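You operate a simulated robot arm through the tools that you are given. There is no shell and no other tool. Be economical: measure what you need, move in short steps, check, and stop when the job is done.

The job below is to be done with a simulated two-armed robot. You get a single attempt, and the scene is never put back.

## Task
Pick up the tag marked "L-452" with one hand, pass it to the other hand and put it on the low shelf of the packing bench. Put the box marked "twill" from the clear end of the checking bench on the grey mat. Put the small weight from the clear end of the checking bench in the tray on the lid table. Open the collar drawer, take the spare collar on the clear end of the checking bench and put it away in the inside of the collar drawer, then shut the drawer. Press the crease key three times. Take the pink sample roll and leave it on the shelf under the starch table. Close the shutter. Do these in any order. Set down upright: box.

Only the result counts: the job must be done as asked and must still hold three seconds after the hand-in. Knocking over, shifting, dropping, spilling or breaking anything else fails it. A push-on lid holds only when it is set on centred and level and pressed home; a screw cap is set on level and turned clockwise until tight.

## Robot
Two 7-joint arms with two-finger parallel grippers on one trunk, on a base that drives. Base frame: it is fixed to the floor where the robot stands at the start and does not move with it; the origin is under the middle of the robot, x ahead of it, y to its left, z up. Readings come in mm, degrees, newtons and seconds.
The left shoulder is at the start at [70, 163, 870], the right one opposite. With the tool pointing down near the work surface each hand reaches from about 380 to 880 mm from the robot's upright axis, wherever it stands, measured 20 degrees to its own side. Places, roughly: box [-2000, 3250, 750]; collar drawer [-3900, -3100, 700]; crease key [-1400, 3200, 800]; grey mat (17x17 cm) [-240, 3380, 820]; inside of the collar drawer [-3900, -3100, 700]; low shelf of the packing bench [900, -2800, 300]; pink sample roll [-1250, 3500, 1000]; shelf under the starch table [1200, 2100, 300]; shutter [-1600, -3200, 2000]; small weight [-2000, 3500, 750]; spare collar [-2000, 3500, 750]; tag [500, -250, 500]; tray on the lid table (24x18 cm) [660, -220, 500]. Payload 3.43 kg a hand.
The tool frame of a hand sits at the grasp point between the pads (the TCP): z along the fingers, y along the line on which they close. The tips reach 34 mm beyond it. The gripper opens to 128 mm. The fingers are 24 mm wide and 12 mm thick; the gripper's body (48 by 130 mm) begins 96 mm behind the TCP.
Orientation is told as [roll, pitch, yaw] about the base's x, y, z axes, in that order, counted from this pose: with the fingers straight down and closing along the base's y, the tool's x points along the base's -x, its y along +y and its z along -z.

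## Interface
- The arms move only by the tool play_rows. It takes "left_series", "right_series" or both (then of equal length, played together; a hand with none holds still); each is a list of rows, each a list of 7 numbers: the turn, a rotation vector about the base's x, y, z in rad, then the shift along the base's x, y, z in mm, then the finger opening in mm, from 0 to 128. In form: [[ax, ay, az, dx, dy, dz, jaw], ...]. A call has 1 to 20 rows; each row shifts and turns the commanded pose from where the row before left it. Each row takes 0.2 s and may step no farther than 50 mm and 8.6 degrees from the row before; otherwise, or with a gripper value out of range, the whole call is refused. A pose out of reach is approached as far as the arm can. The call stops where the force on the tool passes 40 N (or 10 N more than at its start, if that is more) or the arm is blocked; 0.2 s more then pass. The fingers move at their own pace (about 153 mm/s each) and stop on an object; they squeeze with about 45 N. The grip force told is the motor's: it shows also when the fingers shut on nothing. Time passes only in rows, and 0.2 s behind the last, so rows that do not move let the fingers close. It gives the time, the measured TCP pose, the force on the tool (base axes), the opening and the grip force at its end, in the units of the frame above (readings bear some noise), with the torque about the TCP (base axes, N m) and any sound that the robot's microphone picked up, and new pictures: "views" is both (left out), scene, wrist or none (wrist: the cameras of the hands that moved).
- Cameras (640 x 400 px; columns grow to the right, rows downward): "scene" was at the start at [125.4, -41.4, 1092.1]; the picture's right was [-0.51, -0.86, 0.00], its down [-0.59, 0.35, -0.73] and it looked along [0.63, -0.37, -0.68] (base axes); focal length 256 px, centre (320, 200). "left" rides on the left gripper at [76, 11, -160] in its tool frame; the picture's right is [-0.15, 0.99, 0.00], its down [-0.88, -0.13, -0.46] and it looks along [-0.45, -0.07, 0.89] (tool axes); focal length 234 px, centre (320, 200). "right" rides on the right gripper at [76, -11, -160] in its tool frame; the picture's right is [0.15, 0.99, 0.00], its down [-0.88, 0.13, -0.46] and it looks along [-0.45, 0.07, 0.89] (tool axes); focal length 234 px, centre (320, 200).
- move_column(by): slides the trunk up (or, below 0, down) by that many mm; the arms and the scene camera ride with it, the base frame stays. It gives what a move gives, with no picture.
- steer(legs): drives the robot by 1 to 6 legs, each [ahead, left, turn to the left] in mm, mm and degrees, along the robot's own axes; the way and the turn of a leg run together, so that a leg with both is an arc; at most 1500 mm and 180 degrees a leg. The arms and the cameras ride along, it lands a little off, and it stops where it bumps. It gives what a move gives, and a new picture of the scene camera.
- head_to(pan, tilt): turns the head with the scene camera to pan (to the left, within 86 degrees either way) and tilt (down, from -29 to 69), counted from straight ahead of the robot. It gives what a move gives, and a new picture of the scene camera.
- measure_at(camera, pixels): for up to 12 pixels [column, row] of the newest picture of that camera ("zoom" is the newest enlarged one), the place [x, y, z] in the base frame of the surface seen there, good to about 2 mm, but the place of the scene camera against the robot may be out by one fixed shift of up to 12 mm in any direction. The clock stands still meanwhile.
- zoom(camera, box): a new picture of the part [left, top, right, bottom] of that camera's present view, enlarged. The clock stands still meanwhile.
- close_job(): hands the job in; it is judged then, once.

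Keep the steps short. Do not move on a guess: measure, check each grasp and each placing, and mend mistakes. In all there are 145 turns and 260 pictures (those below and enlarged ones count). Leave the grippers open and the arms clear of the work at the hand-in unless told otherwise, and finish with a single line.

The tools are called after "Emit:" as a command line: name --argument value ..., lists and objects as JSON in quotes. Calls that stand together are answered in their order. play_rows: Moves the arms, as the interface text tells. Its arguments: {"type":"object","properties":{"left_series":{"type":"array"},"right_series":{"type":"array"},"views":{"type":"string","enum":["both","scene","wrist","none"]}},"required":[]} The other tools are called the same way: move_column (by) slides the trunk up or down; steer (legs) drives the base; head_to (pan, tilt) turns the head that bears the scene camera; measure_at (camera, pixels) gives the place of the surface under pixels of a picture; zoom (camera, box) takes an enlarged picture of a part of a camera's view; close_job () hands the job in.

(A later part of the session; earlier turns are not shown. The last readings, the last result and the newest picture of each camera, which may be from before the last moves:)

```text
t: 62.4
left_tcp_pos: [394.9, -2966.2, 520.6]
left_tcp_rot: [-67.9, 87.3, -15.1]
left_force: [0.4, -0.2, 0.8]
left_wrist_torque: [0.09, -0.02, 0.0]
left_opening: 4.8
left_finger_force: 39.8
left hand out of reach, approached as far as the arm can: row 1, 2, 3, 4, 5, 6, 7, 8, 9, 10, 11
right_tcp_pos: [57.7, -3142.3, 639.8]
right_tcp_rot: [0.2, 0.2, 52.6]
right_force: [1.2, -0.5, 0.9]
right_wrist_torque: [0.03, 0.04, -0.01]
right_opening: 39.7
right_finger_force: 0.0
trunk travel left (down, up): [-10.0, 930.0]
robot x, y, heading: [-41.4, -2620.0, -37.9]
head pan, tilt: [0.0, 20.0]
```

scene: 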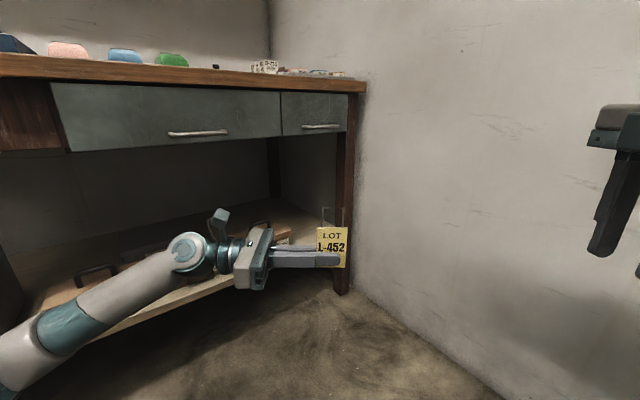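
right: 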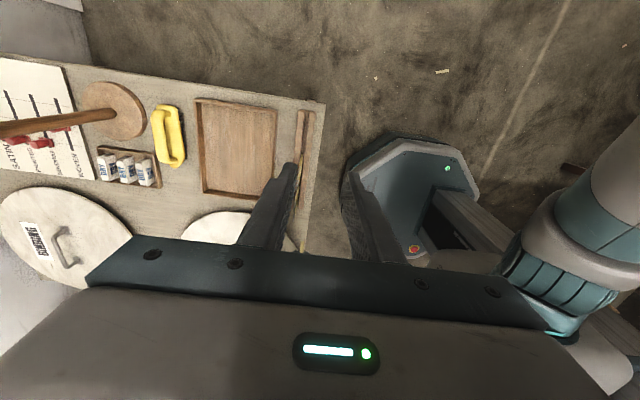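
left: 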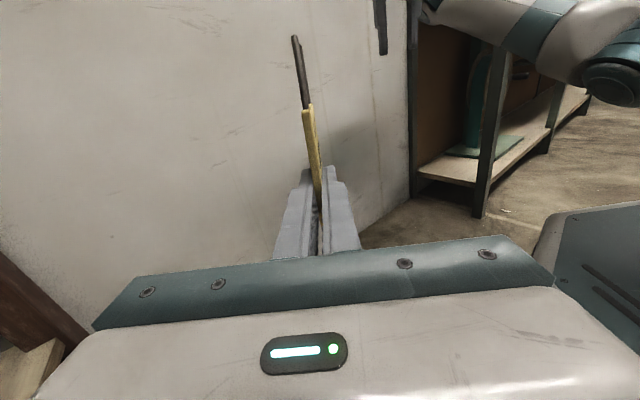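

The yaw-back worked; the hand points to the robot's right again. Now roll it to fingers-down about axis (0.788,-0.616).

Emit:
play_rows --left_series '[[0.1125, -0.088, 0, 0, 0, 5, 0], [0.1125, -0.088, 0, 0, 0, 5, 0], [0.1125, -0.088, 0, 0, 0, 5, 0], [0.1125, -0.088, 0, 0, 0, 5, 0], [0.1125, -0.088, 0, 0, 0, 5, 0], [0.1125, -0.088, 0, 0, 0, 0, 0], [0.1125, -0.088, 0, 0, 0, 0, 0], [0.1125, -0.088, 0, 0, 0, 0, 0], [0.1125, -0.088, 0, 0, 0, 0, 0], [0.1125, -0.088, 0, 0, 0, 0, 0], [0.1125, -0.088, 0, 0, 0, 0, 0]]'

```text
t: 64.8
left_tcp_pos: [393.9, -2966.8, 545.5]
left_tcp_rot: [-0.8, -1.2, 49.5]
left_force: [0.4, -0.4, -0.2]
left_wrist_torque: [0.03, -0.01, 0.0]
left_opening: 4.5
left_finger_force: 39.5
right_tcp_pos: [56.7, -3143.3, 640.7]
right_tcp_rot: [0.3, 0.0, 52.6]
right_force: [0.0, -0.3, -0.1]
right_wrist_torque: [0.01, 0.01, -0.01]
right_opening: 39.8
right_finger_force: 0.0
trunk travel left (down, up): [-10.0, 930.0]
robot x, y, heading: [-42.6, -2630.4, -37.7]
head pan, tilt: [0.0, 20.0]
```

scene: 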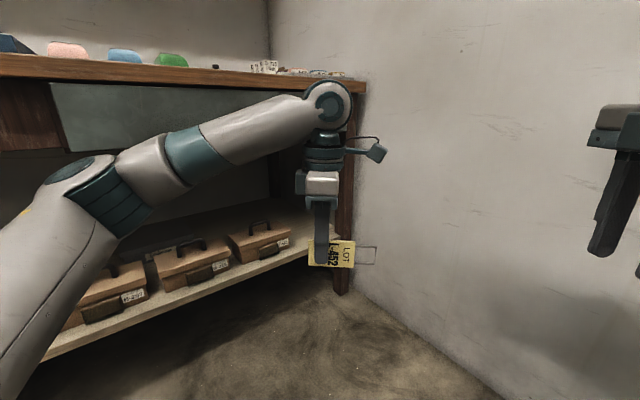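
left: 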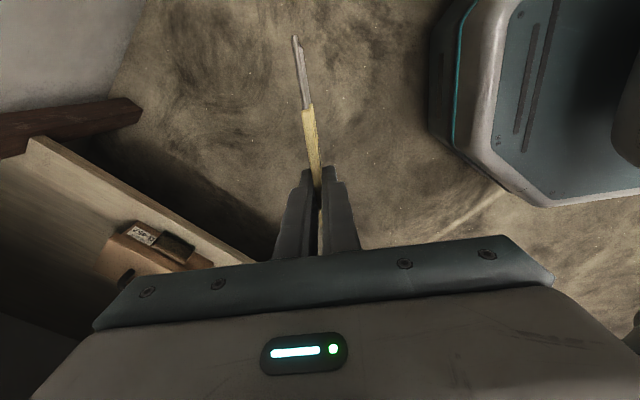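

Fingers are down. Now I tilt the hand forward 45° about the robot's left axis and lower it to z≈360, in front of the bench.

Emit:
play_rows --left_series '[[-0.0807, -0.1032, 0, 0, 0, -30, 0], [-0.0807, -0.1032, 0, 0, 0, -30, 0], [-0.0807, -0.1032, 0, 0, 0, -30, 0], [-0.0807, -0.1032, 0, 0, 0, -30, 0], [-0.0807, -0.1032, 0, 0, 0, -30, 0], [-0.0807, -0.1032, 0, 0, 0, -30, 0]]'

Emit:
measure_at --camera "scene" --pixels '[[337, 240], [340, 290], [350, 180], [285, 262], [310, 225], [260, 272]]'

```text
t: 66.2
left_tcp_pos: [362.7, -3000.6, 508.3]
left_tcp_rot: [-38.8, 0.6, 51.8]
left_force: [0.5, -0.4, 0.5]
left_wrist_torque: [0.0, 0.0, -0.01]
left_opening: 4.8
left_finger_force: 38.9
left hand out of reach, approached as far as the arm can: row 4, 5, 6
right_tcp_pos: [56.4, -3143.0, 640.1]
right_tcp_rot: [0.3, 0.1, 52.7]
right_force: [0.5, -0.7, 0.5]
right_wrist_torque: [-0.02, 0.01, 0.03]
right_opening: 40.0
right_finger_force: 0.1
trunk travel left (down, up): [-10.0, 930.0]
robot x, y, heading: [-40.6, -2623.5, -38.1]
head pan, tilt: [0.0, 20.0]
```

scene: 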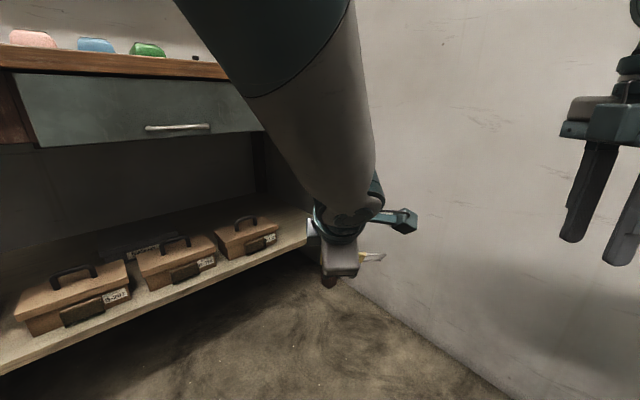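
left: 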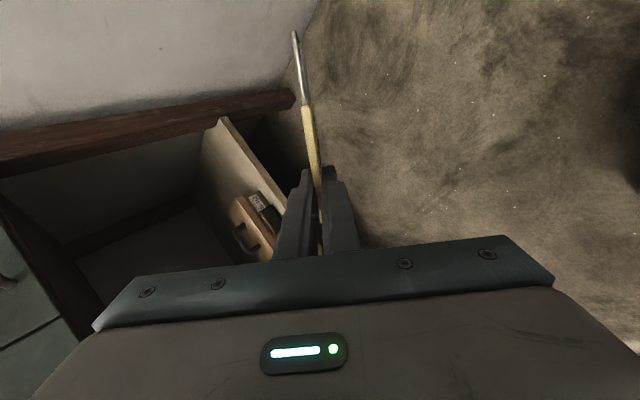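

```text
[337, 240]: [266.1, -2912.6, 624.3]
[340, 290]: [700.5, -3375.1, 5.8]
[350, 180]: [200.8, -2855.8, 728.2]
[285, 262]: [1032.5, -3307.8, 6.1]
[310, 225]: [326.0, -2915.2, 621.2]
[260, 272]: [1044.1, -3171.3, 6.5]
```

Tilt is ~39°, good enough. I move it forward along the heading while lowering, still in front of the bench.

Emit:
play_rows --left_series '[[0, 0, 0, 24, -18, 0, 0], [0, 0, 0, 24, -18, -20, 0], [0, 0, 0, 24, -18, -30, 0], [0, 0, 0, 24, -18, -30, 0], [0, 0, 0, 24, -18, -30, 0], [0, 0, 0, 20, -18, -30, 0]]'

Emit:
measure_at --camera "scene" --pixels '[[306, 222], [306, 240], [282, 235], [280, 250], [245, 263], [200, 283], [275, 225], [280, 205]]'

```text
t: 67.6
left_tcp_pos: [489.6, -3147.5, 424.6]
left_tcp_rot: [-38.9, -2.9, 50.5]
left_force: [-0.4, -0.5, -0.2]
left_wrist_torque: [0.04, 0.03, 0.02]
left_opening: 4.7
left_finger_force: 39.4
left hand out of reach, approached as far as the arm can: row 1, 2, 3, 4, 5
right_tcp_pos: [56.2, -3142.8, 640.7]
right_tcp_rot: [0.2, 0.1, 52.7]
right_force: [-0.7, 0.4, -0.1]
right_wrist_torque: [-0.02, -0.04, -0.04]
right_opening: 39.9
right_finger_force: 0.0
trunk travel left (down, up): [-10.0, 930.0]
robot x, y, heading: [-38.0, -2623.8, -37.7]
head pan, tilt: [0.0, 20.0]
```

scene: 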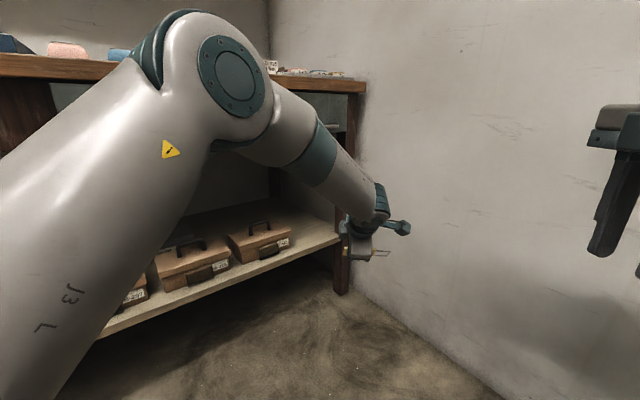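
left: 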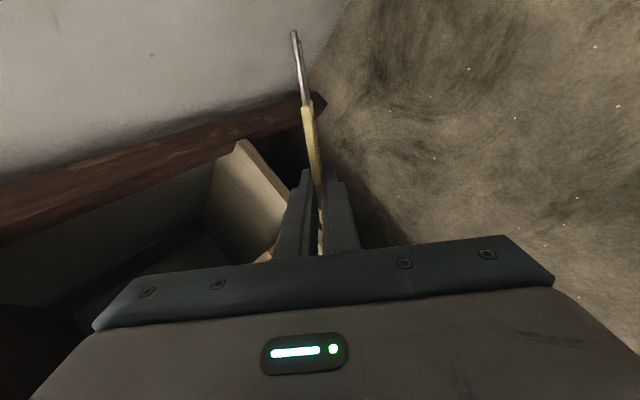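

```text
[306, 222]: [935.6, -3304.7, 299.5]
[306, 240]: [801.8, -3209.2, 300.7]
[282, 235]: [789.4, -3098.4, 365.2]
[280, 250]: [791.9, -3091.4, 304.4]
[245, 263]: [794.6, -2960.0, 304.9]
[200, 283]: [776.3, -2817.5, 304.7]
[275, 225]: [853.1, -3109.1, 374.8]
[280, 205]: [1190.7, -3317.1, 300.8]
```

I check how far the elbow sticks out before driving in.

Emit:
measure_at --camera "scene" --pixels '[[235, 80], [200, 15], [270, 70], [330, 150], [385, 200], [350, 120], [352, 250], [300, 100], [330, 260]]'

```text
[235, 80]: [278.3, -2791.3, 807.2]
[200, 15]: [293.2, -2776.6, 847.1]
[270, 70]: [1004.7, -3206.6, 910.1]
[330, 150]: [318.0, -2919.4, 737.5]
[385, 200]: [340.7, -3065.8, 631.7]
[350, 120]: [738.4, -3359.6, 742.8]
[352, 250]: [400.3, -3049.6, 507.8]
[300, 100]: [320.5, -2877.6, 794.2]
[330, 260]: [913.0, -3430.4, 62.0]
```

Elbow stays out of the bench when I drive in by (+350,−78) mm. I drive ahead 324 and left 153.

Emit:
steer --legs '[[324, 153, 0]]'

```text
t: 69.9
left_tcp_pos: [811.0, -3228.5, 435.1]
left_tcp_rot: [-39.6, -3.2, 49.2]
left_force: [0.1, -0.2, 0.6]
left_wrist_torque: [0.02, -0.01, -0.02]
left_opening: 4.5
left_finger_force: 38.8
right_tcp_pos: [391.5, -3216.9, 641.8]
right_tcp_rot: [0.1, 0.0, 52.4]
right_force: [-0.1, -0.7, 0.2]
right_wrist_torque: [-0.01, -0.03, -0.02]
right_opening: 39.7
right_finger_force: 0.1
trunk travel left (down, up): [-10.0, 930.0]
robot x, y, heading: [298.1, -2700.0, -38.0]
head pan, tilt: [0.0, 20.0]
stopped in leg 1: the robot was blocked; the commanded pose is now the measured one
```

scene: 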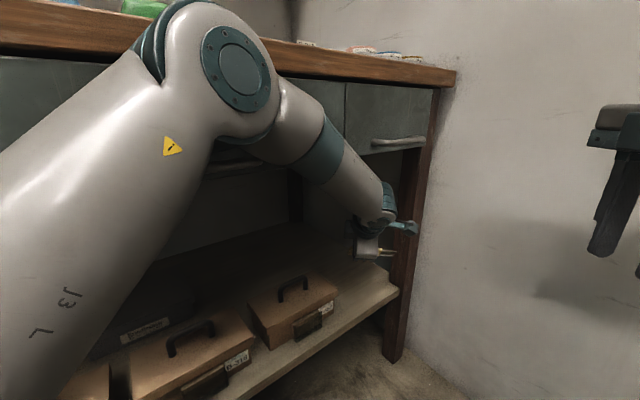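

Something on the arm met the bench edge at the very end. I back 15 mm and lower the hand step by step.

Emit:
steer --legs '[[-15, 0, 0]]'

Emit:
play_rows --left_series '[[0, 0, 0, 6, 0, -20, 0], [0, 0, 0, 6, 0, -20, 0], [0, 0, 0, 6, 0, -20, 0], [0, 0, 0, 6, 0, -15, 0]]'

```text
t: 70.7
left_tcp_pos: [798.7, -3225.1, 432.2]
left_tcp_rot: [-39.5, -3.6, 48.9]
left_force: [0.7, 0.3, -0.5]
left_wrist_torque: [0.0, 0.01, -0.03]
left_opening: 4.8
left_finger_force: 39.7
right_tcp_pos: [378.9, -3213.7, 638.8]
right_tcp_rot: [0.2, -0.5, 52.3]
right_force: [-0.4, 0.6, -0.1]
right_wrist_torque: [0.03, 0.01, 0.0]
right_opening: 39.8
right_finger_force: 0.2
trunk travel left (down, up): [-10.0, 930.0]
robot x, y, heading: [290.0, -2692.1, -38.4]
head pan, tilt: [0.0, 20.0]
```

scene: 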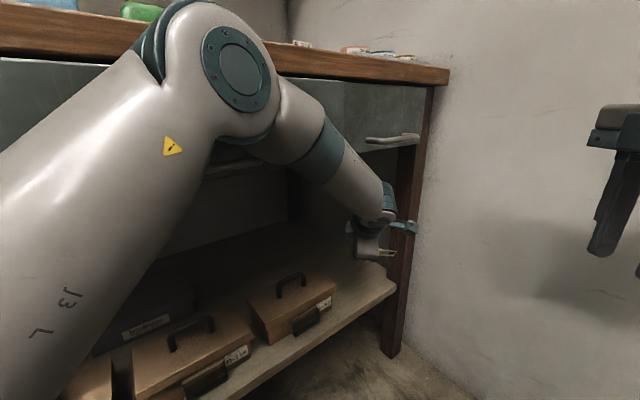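

```text
t: 71.9
left_tcp_pos: [800.2, -3263.8, 432.5]
left_tcp_rot: [-43.9, -5.1, 47.4]
left_force: [6.6, 30.6, 8.1]
left_wrist_torque: [0.68, 0.09, -1.17]
left_opening: 8.8
left_finger_force: 42.5
left hand out of reach, approached as far as the arm can: row 1, 2, 3, 4
right_tcp_pos: [336.9, -3213.0, 644.4]
right_tcp_rot: [-0.7, -0.3, 50.4]
right_force: [-0.3, -1.2, -0.9]
right_wrist_torque: [0.03, 0.0, 0.02]
right_opening: 39.9
right_finger_force: 0.0
trunk travel left (down, up): [-10.0, 930.0]
robot x, y, heading: [265.2, -2693.2, -39.9]
head pan, tilt: [0.0, 20.0]
stopped in row 4 (left hand): the arm was blocked; the commanded pose is now the measured one
```

scene: 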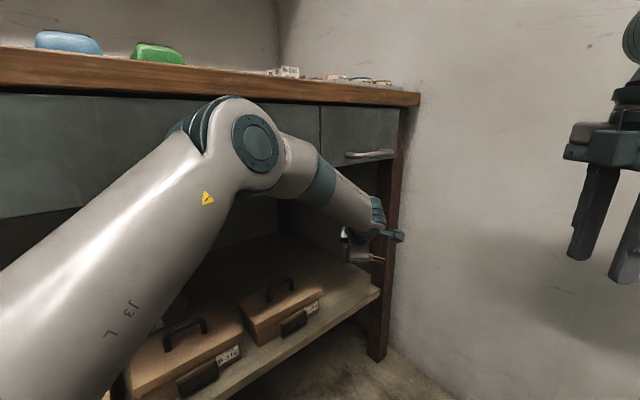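
left: 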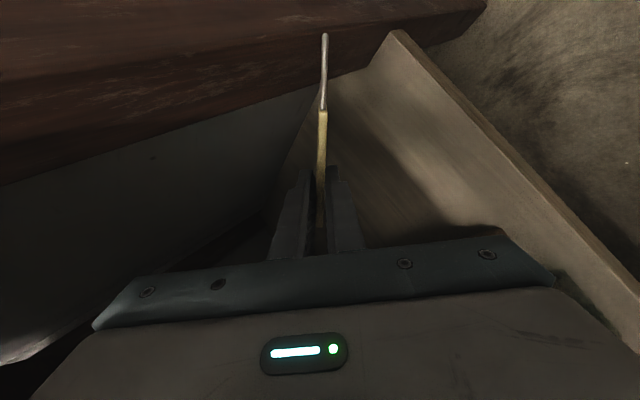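

The arm is jammed in an awkward stretch. I back straight out and will re-approach with the robot turned further right so the left arm works on its own side.

Emit:
steer --legs '[[-330, 30, 0]]'

Emit:
zoom --camera "left" --box '[240, 20, 400, 270]'

```text
t: 74.1
left_tcp_pos: [586.3, -3031.0, 385.2]
left_tcp_rot: [-40.3, -4.0, 47.6]
left_force: [0.1, 1.4, 0.2]
left_wrist_torque: [0.0, -0.02, -0.04]
left_opening: 4.9
left_finger_force: 39.1
right_tcp_pos: [130.4, -2989.3, 636.7]
right_tcp_rot: [0.8, 0.1, 51.0]
right_force: [-0.7, 0.0, -0.1]
right_wrist_torque: [0.03, 0.03, 0.0]
right_opening: 39.6
right_finger_force: 0.0
trunk travel left (down, up): [-10.0, 930.0]
robot x, y, heading: [42.4, -2465.0, -39.2]
head pan, tilt: [0.0, 20.0]
```

scene: 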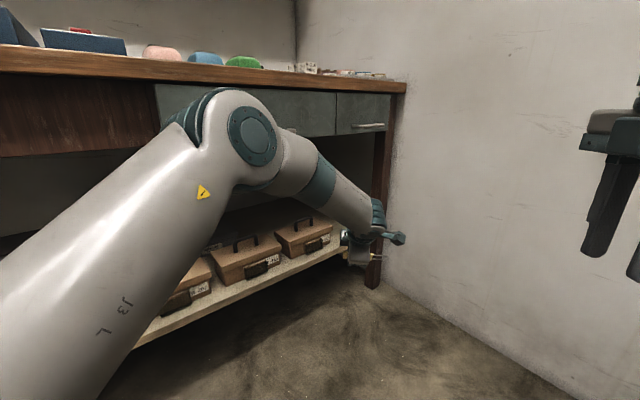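

```text
1.60 times, centred on (320, 145) of left
```

zoom: 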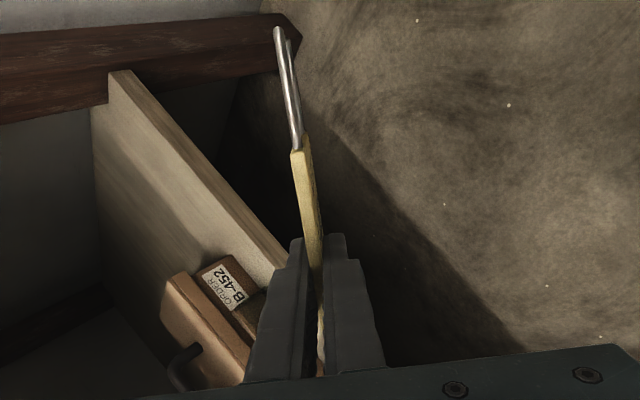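

The tag is still held firmly. I turn the robot 17° right and then bring the hand in and to the robot's left side.

Emit:
steer --legs '[[0, 0, -17]]'

Emit:
play_rows --left_series '[[0, 0, 0.07, 15, 34, 3, 0], [0, 0, 0.07, 15, 34, 3, 0], [0, 0, 0.07, 15, 34, 3, 0], [0, 0, 0.07, 15, 34, 3, 0], [0, 0, 0.07, 15, 34, 3, 0], [0, 0, 0.07, 15, 34, 3, 0]]'

```text
t: 75.5
left_tcp_pos: [391.9, -3168.1, 384.9]
left_tcp_rot: [-40.4, -4.0, 30.3]
left_force: [-0.2, -0.2, -0.8]
left_wrist_torque: [-0.01, 0.02, 0.02]
left_opening: 4.7
left_finger_force: 39.6
right_tcp_pos: [-30.1, -2992.1, 636.6]
right_tcp_rot: [0.8, 0.2, 33.7]
right_force: [0.0, -1.0, 0.5]
right_wrist_torque: [0.0, -0.03, -0.02]
right_opening: 39.8
right_finger_force: 0.1
trunk travel left (down, up): [-10.0, 930.0]
robot x, y, heading: [43.3, -2463.5, -56.9]
head pan, tilt: [0.0, 20.0]
```

scene: 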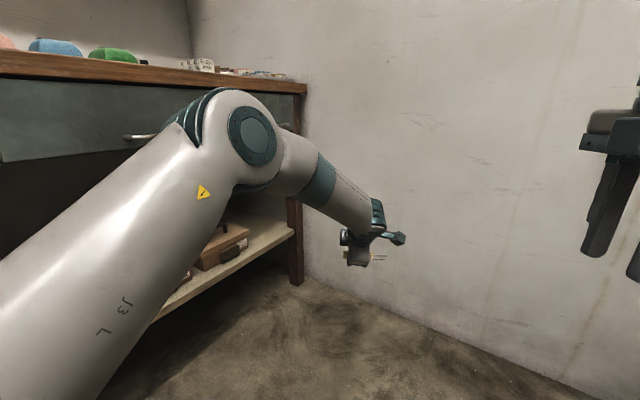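

```text
t: 76.9
left_tcp_pos: [527.9, -3082.8, 500.1]
left_tcp_rot: [-39.5, -4.4, 53.9]
left_force: [0.0, -0.3, -0.3]
left_wrist_torque: [0.02, -0.02, -0.02]
left_opening: 4.7
left_finger_force: 39.1
left hand out of reach, approached as far as the arm can: row 1, 2, 3, 4, 5, 6
right_tcp_pos: [-30.0, -2993.0, 636.5]
right_tcp_rot: [0.8, 0.0, 33.6]
right_force: [-0.2, -0.5, -0.5]
right_wrist_torque: [0.02, -0.01, -0.02]
right_opening: 40.0
right_finger_force: 0.0
trunk travel left (down, up): [-10.0, 930.0]
robot x, y, heading: [44.2, -2468.5, -56.7]
head pan, tilt: [0.0, 20.0]
```

scene: 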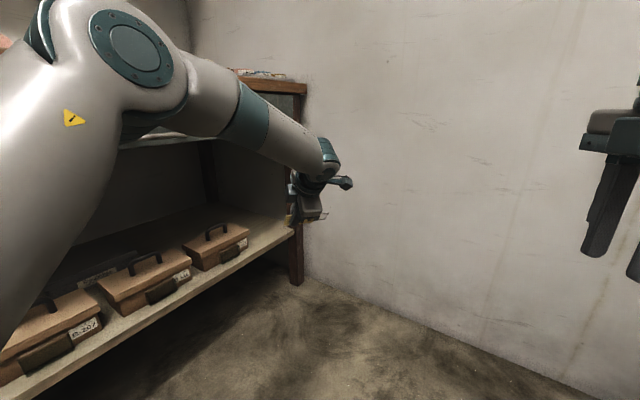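
left: 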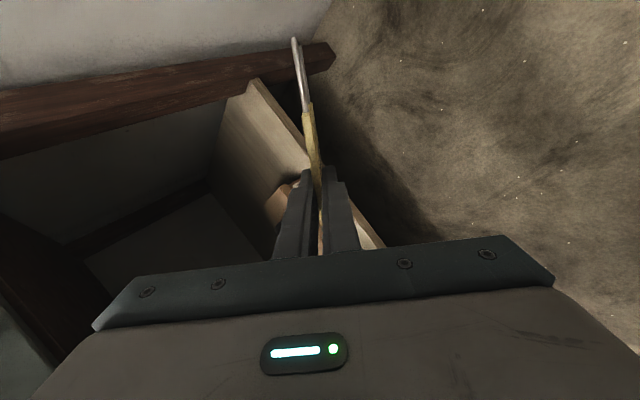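

The forward tilt is what limits the wrist. I reduce the tilt by ~20° and bring the hand in closer, then lower.

Emit:
play_rows --left_series '[[0.0636, 0.098, 0, -10, 20, 0, 0], [0.0636, 0.098, 0, -10, 20, 0, 0], [0.0636, 0.098, 0, -10, 20, 0, 0], [0, 0, 0, -15, 28, 0, 0], [0, 0, 0, -15, 28, -20, 0], [0, 0, 0, 0, 0, -30, 0], [0, 0, 0, 0, 0, -30, 0], [0, 0, 0, 0, 0, -30, 0]]'

```text
t: 78.7
left_tcp_pos: [471.6, -2975.7, 401.6]
left_tcp_rot: [-19.8, -3.1, 52.8]
left_force: [0.4, -0.5, 0.6]
left_wrist_torque: [0.02, 0.0, 0.01]
left_opening: 4.5
left_finger_force: 39.6
left hand out of reach, approached as far as the arm can: row 8
right_tcp_pos: [-28.9, -2991.8, 635.4]
right_tcp_rot: [0.7, 0.1, 33.7]
right_force: [0.7, -1.1, -0.5]
right_wrist_torque: [-0.03, 0.02, -0.02]
right_opening: 39.9
right_finger_force: 0.1
trunk travel left (down, up): [-10.0, 930.0]
robot x, y, heading: [39.2, -2459.9, -56.7]
head pan, tilt: [0.0, 20.0]
```

scene: 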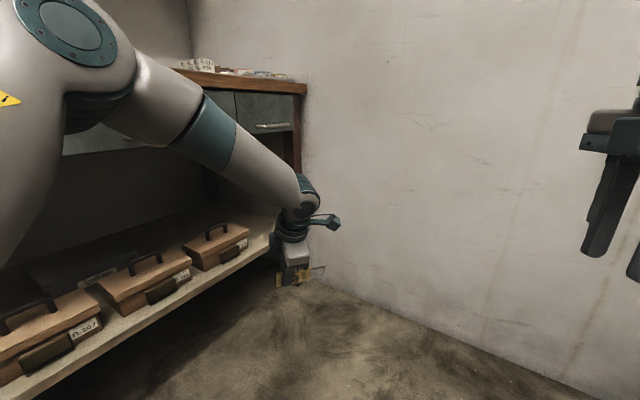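
left: 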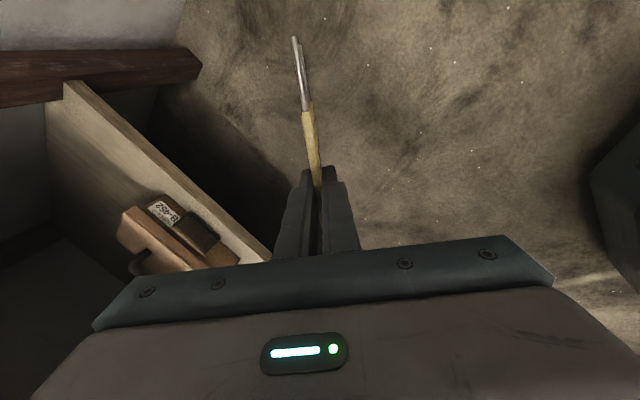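

Good. I measure the elbow and wrist positions to check clearance under the bench before driving in.

Emit:
measure_at --camera "scene" --pixels '[[75, 30], [115, 40], [200, 100], [230, 120], [290, 170], [310, 190], [335, 225], [316, 180], [245, 235], [287, 225], [300, 140]]'

```text
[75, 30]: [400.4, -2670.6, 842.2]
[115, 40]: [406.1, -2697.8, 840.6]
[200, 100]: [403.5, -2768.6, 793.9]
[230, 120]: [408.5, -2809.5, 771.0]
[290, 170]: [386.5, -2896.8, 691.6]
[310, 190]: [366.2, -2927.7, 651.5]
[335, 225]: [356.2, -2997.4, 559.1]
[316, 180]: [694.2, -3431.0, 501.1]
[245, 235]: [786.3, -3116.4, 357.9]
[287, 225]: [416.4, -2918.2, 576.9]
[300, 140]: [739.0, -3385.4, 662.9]
```

Approaching with the arm plane nearer to +x keeps the elbow clear. First I lower the hand to z≈348 with ~10° less tilt while still in the open.

Emit:
play_rows --left_series '[[0.0475, 0.073, 0, 6, -9, 0, 0], [0.0475, 0.073, 0, 6, -9, -15, 0], [0, 0, 0, 6, -9, -15, 0], [0, 0, 0, 6, -9, -14, 0], [0, 0, 0, 6, -9, -10, 0]]' --views "none"

Emit:
steer --legs '[[0, 0, 26.7]]'

Emit:
head_to --pan -60 --tilt 30

```text
t: 79.9
left_tcp_pos: [502.5, -3023.0, 345.7]
left_tcp_rot: [-10.3, -2.1, 52.7]
left_force: [0.3, 0.7, -0.1]
left_wrist_torque: [0.0, 0.0, -0.01]
left_opening: 4.6
left_finger_force: 38.8
right_tcp_pos: [-30.7, -2992.0, 635.8]
right_tcp_rot: [0.7, 0.2, 33.7]
right_force: [-0.3, -0.6, 0.7]
right_wrist_torque: [0.0, -0.04, 0.03]
right_opening: 39.9
right_finger_force: 0.0
trunk travel left (down, up): [-10.0, 930.0]
robot x, y, heading: [42.4, -2465.1, -56.8]
head pan, tilt: [0.0, 20.0]
```

```text
t: 81.6
left_tcp_pos: [706.8, -2748.6, 346.4]
left_tcp_rot: [-10.3, -2.2, 79.9]
left_force: [0.8, -0.3, -0.4]
left_wrist_torque: [-0.01, 0.0, -0.02]
left_opening: 4.7
left_finger_force: 39.2
right_tcp_pos: [219.4, -2965.2, 635.2]
right_tcp_rot: [0.7, 0.1, 60.9]
right_force: [-0.2, 0.4, 0.6]
right_wrist_torque: [-0.04, 0.02, -0.02]
right_opening: 40.1
right_finger_force: 0.0
trunk travel left (down, up): [-10.0, 930.0]
robot x, y, heading: [41.3, -2463.7, -29.8]
head pan, tilt: [0.0, 20.0]
```

scene: 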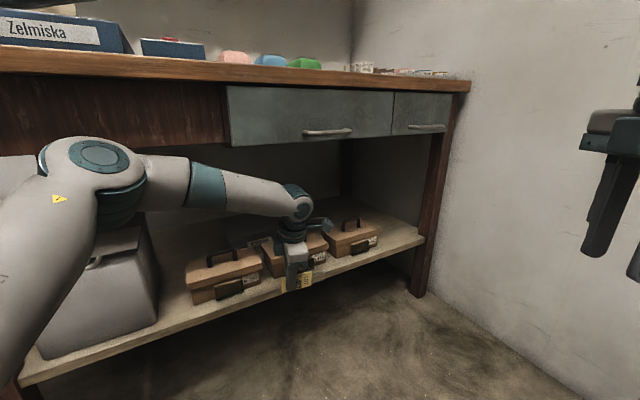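

```text
t: 82.9
left_tcp_pos: [706.0, -2748.3, 346.1]
left_tcp_rot: [-10.4, -2.1, 80.1]
left_force: [0.4, 1.1, -0.3]
left_wrist_torque: [0.01, 0.04, 0.0]
left_opening: 4.6
left_finger_force: 38.9
right_tcp_pos: [221.0, -2966.0, 636.2]
right_tcp_rot: [0.7, 0.1, 60.9]
right_force: [-0.2, -0.4, 0.6]
right_wrist_torque: [-0.02, -0.02, -0.01]
right_opening: 40.1
right_finger_force: 0.1
trunk travel left (down, up): [-10.0, 930.0]
robot x, y, heading: [38.0, -2464.7, -29.7]
head pan, tilt: [-60.0, 30.0]
```

scene: 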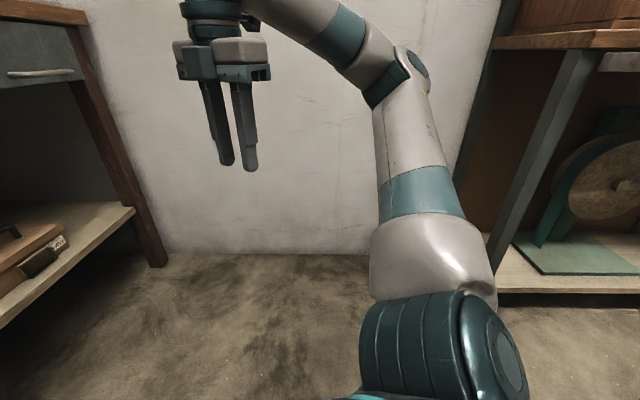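

I check where the right elbow is and the shelf leg.

Emit:
measure_at --camera "scene" --pixels '[[405, 60], [420, 75], [385, 95], [430, 150], [134, 208], [150, 250], [110, 170], [128, 170], [60, 230]]'

```text
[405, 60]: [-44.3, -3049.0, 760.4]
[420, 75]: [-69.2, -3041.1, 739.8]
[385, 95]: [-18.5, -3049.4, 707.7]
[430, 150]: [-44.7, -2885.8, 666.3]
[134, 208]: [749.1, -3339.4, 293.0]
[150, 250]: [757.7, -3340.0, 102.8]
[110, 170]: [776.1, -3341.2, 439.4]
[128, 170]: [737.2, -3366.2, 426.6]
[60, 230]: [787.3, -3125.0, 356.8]
```

Right elbow would get near the wall, so I pull the right hand inward by 180 mm and look again.

Emit:
play_rows --right_series '[[0, 0, 0, 18, 31, 0, 40], [0, 0, 0, 18, 31, 0, 40], [0, 0, 0, 18, 31, 0, 40], [0, 0, 0, 18, 31, 0, 40], [0, 0, 0, 18, 31, 0, 40]]' --views "scene"

Emit:
measure_at --camera "scene" --pixels '[[405, 60], [420, 75], [385, 95], [430, 150], [400, 40]]'

Emit:
head_to --pan 0 --tilt 20

Emit:
measure_at --camera "scene" --pixels '[[300, 190], [290, 190], [250, 180], [210, 165], [165, 160], [130, 150], [100, 142], [326, 228], [415, 240], [400, 225]]'

```text
t: 84.1
left_tcp_pos: [706.4, -2748.6, 346.9]
left_tcp_rot: [-10.3, -2.1, 79.9]
left_force: [-0.4, -0.5, 0.9]
left_wrist_torque: [-0.02, 0.01, -0.03]
left_opening: 4.8
left_finger_force: 39.2
right_tcp_pos: [309.1, -2811.7, 635.0]
right_tcp_rot: [0.7, 0.1, 60.8]
right_force: [-1.0, -0.4, -0.8]
right_wrist_torque: [0.0, -0.04, -0.02]
right_opening: 39.9
right_finger_force: 0.1
trunk travel left (down, up): [-10.0, 930.0]
robot x, y, heading: [40.4, -2464.5, -29.4]
head pan, tilt: [-60.0, 30.0]
```

scene: 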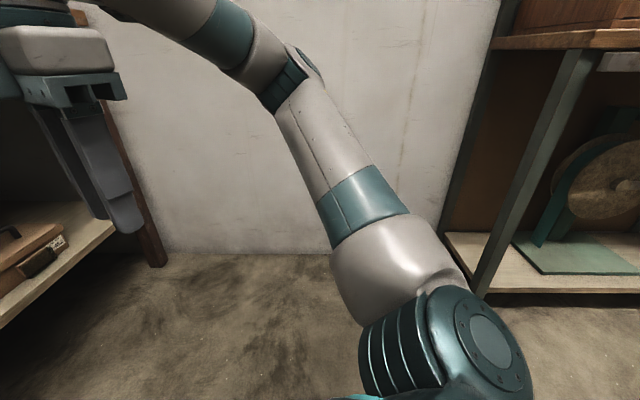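

```text
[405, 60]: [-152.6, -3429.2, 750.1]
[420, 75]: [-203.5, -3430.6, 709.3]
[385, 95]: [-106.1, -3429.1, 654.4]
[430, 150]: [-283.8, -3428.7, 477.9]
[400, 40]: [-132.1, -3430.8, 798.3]
```

```text
t: 85.4
left_tcp_pos: [706.1, -2748.7, 347.2]
left_tcp_rot: [-10.3, -2.1, 80.0]
left_force: [-0.2, 0.8, -0.1]
left_wrist_torque: [0.02, -0.04, -0.03]
left_opening: 4.7
left_finger_force: 39.0
right_tcp_pos: [309.5, -2810.9, 635.2]
right_tcp_rot: [0.7, 0.1, 60.9]
right_force: [0.0, -0.4, 0.2]
right_wrist_torque: [0.02, 0.02, 0.02]
right_opening: 39.9
right_finger_force: 0.1
trunk travel left (down, up): [-10.0, 930.0]
robot x, y, heading: [39.4, -2463.9, -29.4]
head pan, tilt: [0.0, 20.0]
```

scene: 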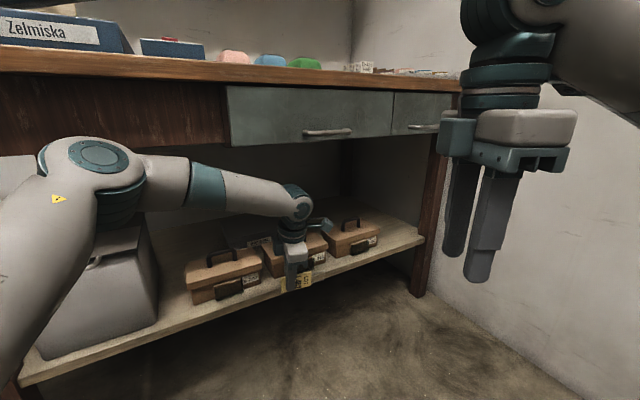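

```text
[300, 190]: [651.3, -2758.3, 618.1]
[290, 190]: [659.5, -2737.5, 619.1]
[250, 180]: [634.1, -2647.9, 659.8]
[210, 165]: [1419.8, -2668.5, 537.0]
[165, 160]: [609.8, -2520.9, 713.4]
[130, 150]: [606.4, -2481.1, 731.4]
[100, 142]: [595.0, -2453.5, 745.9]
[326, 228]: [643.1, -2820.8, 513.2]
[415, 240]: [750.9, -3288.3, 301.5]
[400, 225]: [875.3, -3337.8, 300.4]
```

The elbow would hit the bench in this posture, so I'll use a more stretched arm: back up 250 mm, then extend the hand 130 mm ahead and re-measure.

Emit:
steer --legs '[[-250, 0, 0]]'

Emit:
play_rows --left_series '[[0, 0, 0, 26, -15, 0, 0], [0, 0, 0, 26, -15, 0, 0], [0, 0, 0, 26, -15, 0, 0], [0, 0, 0, 26, -15, 0, 0], [0, 0, 0, 13, -8, 0, 0]]'

```text
t: 87.3
left_tcp_pos: [488.5, -2628.6, 346.8]
left_tcp_rot: [-10.3, -2.1, 79.8]
left_force: [-0.2, -0.3, 0.2]
left_wrist_torque: [0.06, 0.0, 0.03]
left_opening: 4.6
left_finger_force: 39.2
right_tcp_pos: [91.9, -2689.0, 634.5]
right_tcp_rot: [0.7, 0.1, 60.6]
right_force: [0.1, -0.1, 0.4]
right_wrist_torque: [0.03, -0.01, 0.0]
right_opening: 39.9
right_finger_force: 0.2
trunk travel left (down, up): [-10.0, 930.0]
robot x, y, heading: [-177.9, -2341.5, -29.8]
head pan, tilt: [0.0, 20.0]
```

scene: 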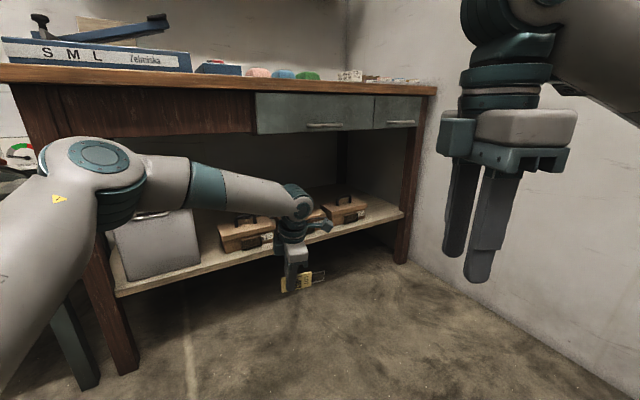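

```text
t: 88.5
left_tcp_pos: [604.1, -2692.4, 345.2]
left_tcp_rot: [-10.1, -2.2, 79.6]
left_force: [0.0, 0.8, 0.0]
left_wrist_torque: [-0.02, 0.02, 0.0]
left_opening: 4.8
left_finger_force: 39.3
left hand out of reach, approached as far as the arm can: row 5
right_tcp_pos: [91.9, -2688.2, 635.2]
right_tcp_rot: [0.7, 0.1, 60.7]
right_force: [0.4, -0.4, 0.4]
right_wrist_torque: [0.03, 0.06, 0.04]
right_opening: 39.9
right_finger_force: 0.1
trunk travel left (down, up): [-10.0, 930.0]
robot x, y, heading: [-171.1, -2342.2, -29.5]
head pan, tilt: [0.0, 20.0]
```

scene: 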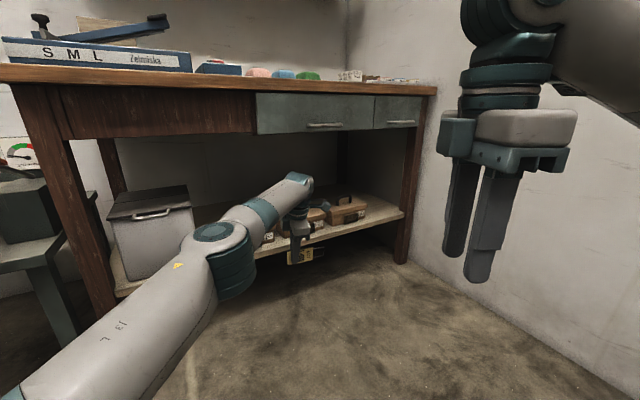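
left: 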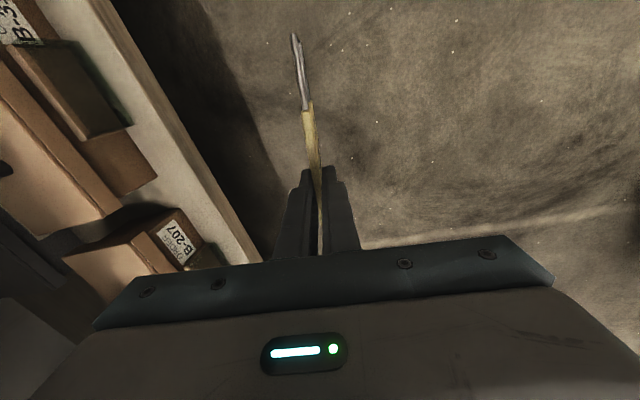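

The arm is now straighter with a low elbow. I measure elbow and wrist.

Emit:
measure_at --camera "scene" --pixels '[[220, 232], [245, 240], [250, 280], [265, 205], [300, 178], [310, 185], [300, 215], [365, 210], [330, 235]]'

```text
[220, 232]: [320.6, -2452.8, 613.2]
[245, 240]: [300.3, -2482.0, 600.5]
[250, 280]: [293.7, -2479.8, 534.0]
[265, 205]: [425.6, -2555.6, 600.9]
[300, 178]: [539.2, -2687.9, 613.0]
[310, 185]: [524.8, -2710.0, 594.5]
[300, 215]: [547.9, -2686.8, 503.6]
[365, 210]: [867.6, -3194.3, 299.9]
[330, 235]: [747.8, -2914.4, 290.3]
```

Elbow and wrist are all below the drawer bottoms (712). I drive sideways to y≈-3200 in front of the bench first.

Emit:
steer --legs '[[233, -452, 0]]'

Emit:
head_to --pan -60 --tilt 25

```text
t: 91.1
left_tcp_pos: [579.5, -3133.4, 350.4]
left_tcp_rot: [-10.5, -1.9, 79.9]
left_force: [-0.5, 0.2, -0.3]
left_wrist_torque: [0.0, 0.01, 0.0]
left_opening: 4.7
left_finger_force: 39.3
right_tcp_pos: [73.9, -3126.2, 634.2]
right_tcp_rot: [1.4, 0.3, 61.4]
right_force: [-1.0, -0.1, -0.7]
right_wrist_torque: [0.01, -0.01, 0.0]
right_opening: 39.8
right_finger_force: 0.0
trunk travel left (down, up): [-10.0, 930.0]
robot x, y, heading: [-201.2, -2786.6, -29.4]
head pan, tilt: [0.0, 20.0]
stopped in leg 1: the robot was blocked; the commanded pose is now the measured one
```

scene: 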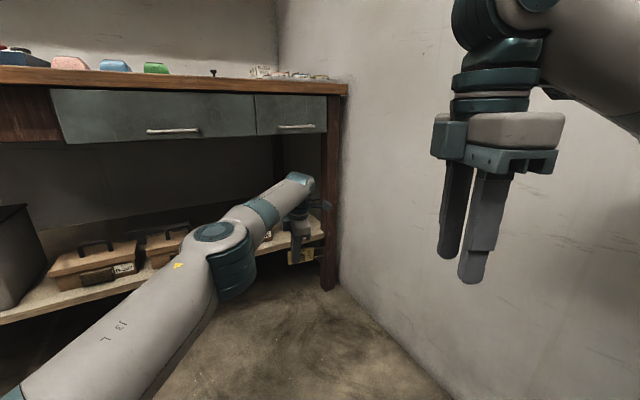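

```text
t: 92.4
left_tcp_pos: [580.3, -3133.7, 349.7]
left_tcp_rot: [-10.5, -1.9, 79.9]
left_force: [0.1, -0.8, -0.6]
left_wrist_torque: [0.0, 0.01, -0.01]
left_opening: 4.8
left_finger_force: 39.0
right_tcp_pos: [73.8, -3127.1, 634.7]
right_tcp_rot: [1.4, 0.4, 61.2]
right_force: [-0.9, 0.2, -1.0]
right_wrist_torque: [0.01, 0.02, 0.0]
right_opening: 39.9
right_finger_force: 0.1
trunk travel left (down, up): [-10.0, 930.0]
robot x, y, heading: [-199.4, -2788.2, -29.5]
head pan, tilt: [-60.0, 25.0]
```

scene: 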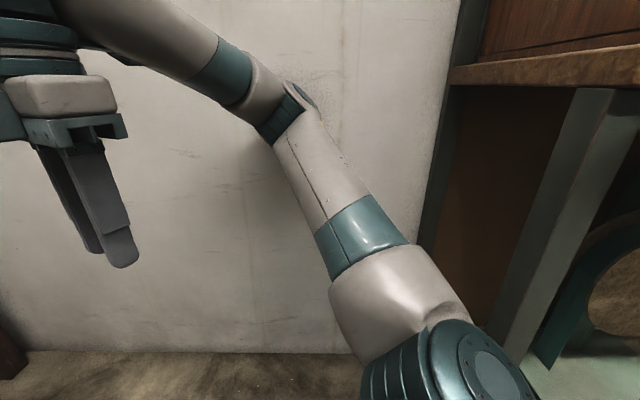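

I check what blocked: right elbow around (295,95) vs wall.

Emit:
measure_at --camera "scene" --pixels '[[295, 95], [305, 95], [280, 120], [340, 100], [360, 210], [400, 280], [600, 120], [480, 360], [515, 370], [560, 80]]'

```text
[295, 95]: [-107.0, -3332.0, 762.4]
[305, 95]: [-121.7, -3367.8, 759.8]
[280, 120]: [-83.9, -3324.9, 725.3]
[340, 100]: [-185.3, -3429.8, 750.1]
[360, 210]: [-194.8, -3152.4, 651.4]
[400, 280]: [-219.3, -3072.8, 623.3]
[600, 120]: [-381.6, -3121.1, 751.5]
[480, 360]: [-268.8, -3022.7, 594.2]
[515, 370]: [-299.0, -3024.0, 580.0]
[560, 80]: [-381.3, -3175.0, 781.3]
```

The right elbow is at the wall. I move the base 40 mm off the wall, then stretch the right arm forward and up to pull its elbow in.

Emit:
steer --legs '[[-20, 35, 0]]'

Emit:
play_rows --right_series '[[0, 0, 0, 20, 2, 30, 40], [0, 0, 0, 30, 2, 30, 40], [0, 0, 0, 30, 2, 30, 40], [0, 0, 0, 30, 2, 30, 40], [0, 0, 0, 30, 2, 30, 40], [0, 0, 0, 30, 2, 30, 40], [0, 0, 0, 30, 2, 30, 40], [0, 0, 0, 30, 2, 30, 40]]' --views "scene"

```text
t: 93.2
left_tcp_pos: [581.0, -3094.8, 345.8]
left_tcp_rot: [-10.3, -2.1, 80.0]
left_force: [0.0, -0.5, -0.6]
left_wrist_torque: [-0.01, 0.04, 0.04]
left_opening: 4.6
left_finger_force: 39.2
right_tcp_pos: [75.2, -3088.5, 631.0]
right_tcp_rot: [1.6, 0.1, 61.2]
right_force: [0.0, -0.1, -0.9]
right_wrist_torque: [0.02, -0.01, 0.01]
right_opening: 39.8
right_finger_force: 0.0
trunk travel left (down, up): [-10.0, 930.0]
robot x, y, heading: [-199.2, -2748.7, -29.2]
head pan, tilt: [-60.0, 25.0]
```

scene: 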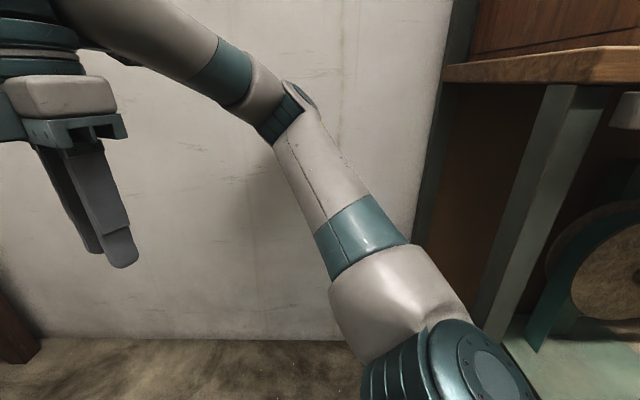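

```text
t: 95.0
left_tcp_pos: [581.0, -3094.2, 347.1]
left_tcp_rot: [-10.3, -2.2, 80.0]
left_force: [0.5, -0.5, 0.1]
left_wrist_torque: [-0.01, -0.01, 0.0]
left_opening: 4.9
left_finger_force: 39.2
right_tcp_pos: [257.1, -3086.7, 816.1]
right_tcp_rot: [1.5, 0.1, 61.4]
right_force: [-0.7, -0.2, -0.1]
right_wrist_torque: [0.02, 0.01, 0.03]
right_opening: 40.0
right_finger_force: 0.1
right hand out of reach, approached as far as the arm can: row 7, 8
trunk travel left (down, up): [-10.0, 930.0]
robot x, y, heading: [-197.6, -2745.7, -29.5]
head pan, tilt: [-60.0, 25.0]
```

scene: 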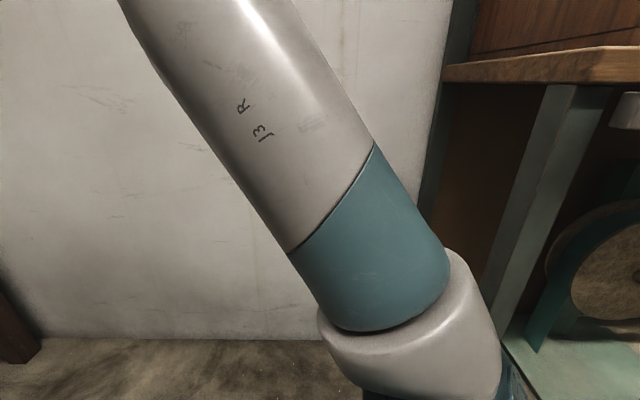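

Right elbow is tucked now. I drive to y≈-3200 then straight +x 234 mm into the shelf.

Emit:
head_to --pan 5 --tilt 20

Emit:
steer --legs '[[52, -92, 0]]'

```text
t: 96.4
left_tcp_pos: [581.1, -3095.7, 344.9]
left_tcp_rot: [-10.2, -2.1, 79.9]
left_force: [-0.1, 0.7, -0.1]
left_wrist_torque: [-0.02, -0.07, -0.01]
left_opening: 4.6
left_finger_force: 39.3
right_tcp_pos: [257.0, -3087.1, 817.4]
right_tcp_rot: [1.5, 0.0, 61.4]
right_force: [0.3, 0.1, 0.8]
right_wrist_torque: [-0.03, -0.01, 0.0]
right_opening: 39.7
right_finger_force: 0.0
trunk travel left (down, up): [-10.0, 930.0]
robot x, y, heading: [-201.2, -2747.1, -29.5]
head pan, tilt: [5.0, 20.0]
```

scene: 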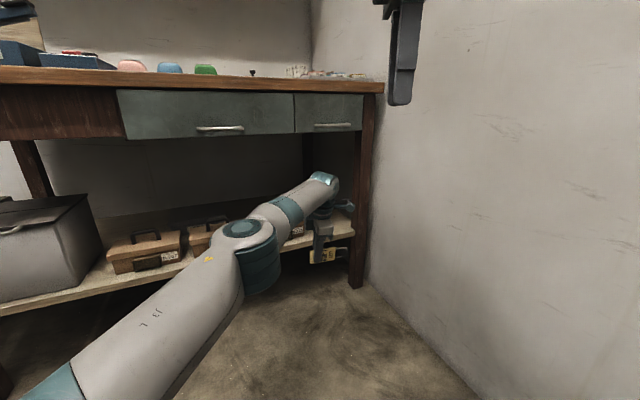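

```text
t: 97.6
left_tcp_pos: [580.6, -3203.0, 344.6]
left_tcp_rot: [-10.3, -2.1, 79.8]
left_force: [-0.8, 0.3, -0.7]
left_wrist_torque: [-0.01, 0.02, -0.03]
left_opening: 4.7
left_finger_force: 39.1
right_tcp_pos: [257.4, -3194.5, 815.6]
right_tcp_rot: [1.5, 0.1, 61.3]
right_force: [-0.7, 0.4, 0.2]
right_wrist_torque: [-0.01, -0.01, 0.02]
right_opening: 39.8
right_finger_force: 0.0
trunk travel left (down, up): [-10.0, 930.0]
robot x, y, heading: [-195.0, -2854.8, -29.5]
head pan, tilt: [5.0, 20.0]
```

scene: 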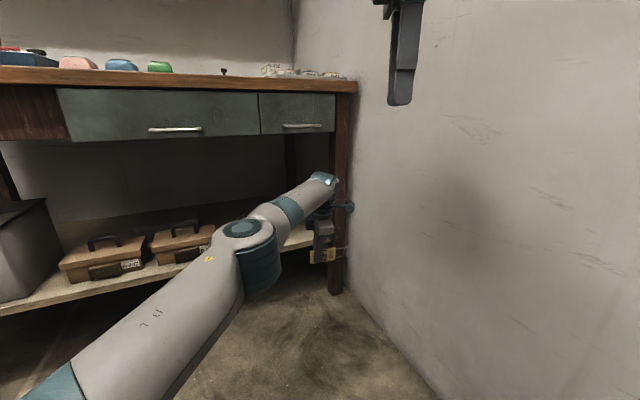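

Aligned. Now straight +x 228 mm.

Emit:
steer --legs '[[198, 112, 0]]'

```text
t: 99.3
left_tcp_pos: [808.2, -3199.9, 345.5]
left_tcp_rot: [-10.3, -2.0, 80.0]
left_force: [0.0, 0.5, -0.8]
left_wrist_torque: [0.03, -0.01, 0.0]
left_opening: 4.5
left_finger_force: 39.0
right_tcp_pos: [484.0, -3191.7, 816.8]
right_tcp_rot: [1.6, 0.1, 61.3]
right_force: [-0.7, 0.1, 1.3]
right_wrist_torque: [-0.03, -0.03, -0.02]
right_opening: 40.1
right_finger_force: 0.1
trunk travel left (down, up): [-10.0, 930.0]
robot x, y, heading: [26.3, -2850.8, -29.1]
head pan, tilt: [5.0, 20.0]
```

scene: 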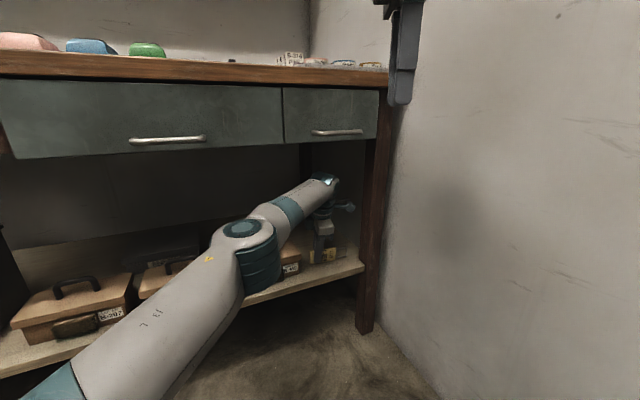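

Over the shelf, tips ≈11 mm above it. I lower 6 mm and open.

Emit:
play_rows --left_series '[[0, 0, 0, 0, 0, -3, 0], [0, 0, 0, 0, 0, -3, 0], [0, 0, 0, 0, 0, 0, 50], [0, 0, 0, 0, 0, 0, 50], [0, 0, 0, 0, 0, 0, 50]]'

```text
t: 100.5
left_tcp_pos: [808.0, -3199.3, 339.9]
left_tcp_rot: [-10.3, -2.1, 80.0]
left_force: [0.3, 0.0, 0.2]
left_wrist_torque: [0.0, -0.03, 0.0]
left_opening: 50.2
left_finger_force: 0.0
right_tcp_pos: [482.8, -3190.7, 816.1]
right_tcp_rot: [1.5, 0.2, 61.4]
right_force: [-0.4, 0.8, -0.4]
right_wrist_torque: [-0.01, 0.02, 0.0]
right_opening: 40.0
right_finger_force: 0.1
trunk travel left (down, up): [-10.0, 930.0]
robot x, y, heading: [28.5, -2851.4, -29.3]
head pan, tilt: [5.0, 20.0]
```

scene: 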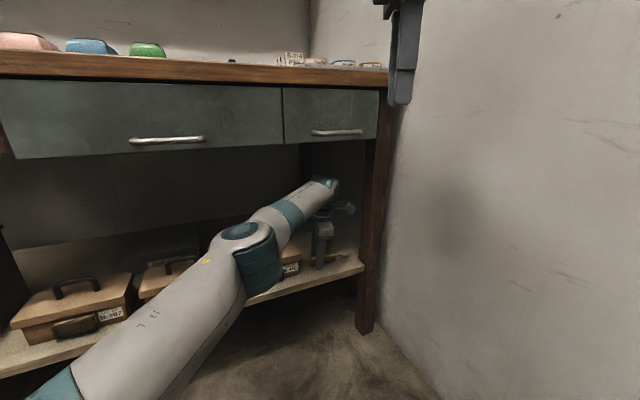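
left: 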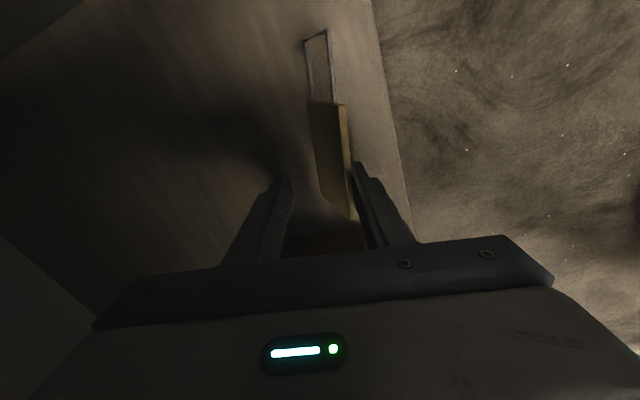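

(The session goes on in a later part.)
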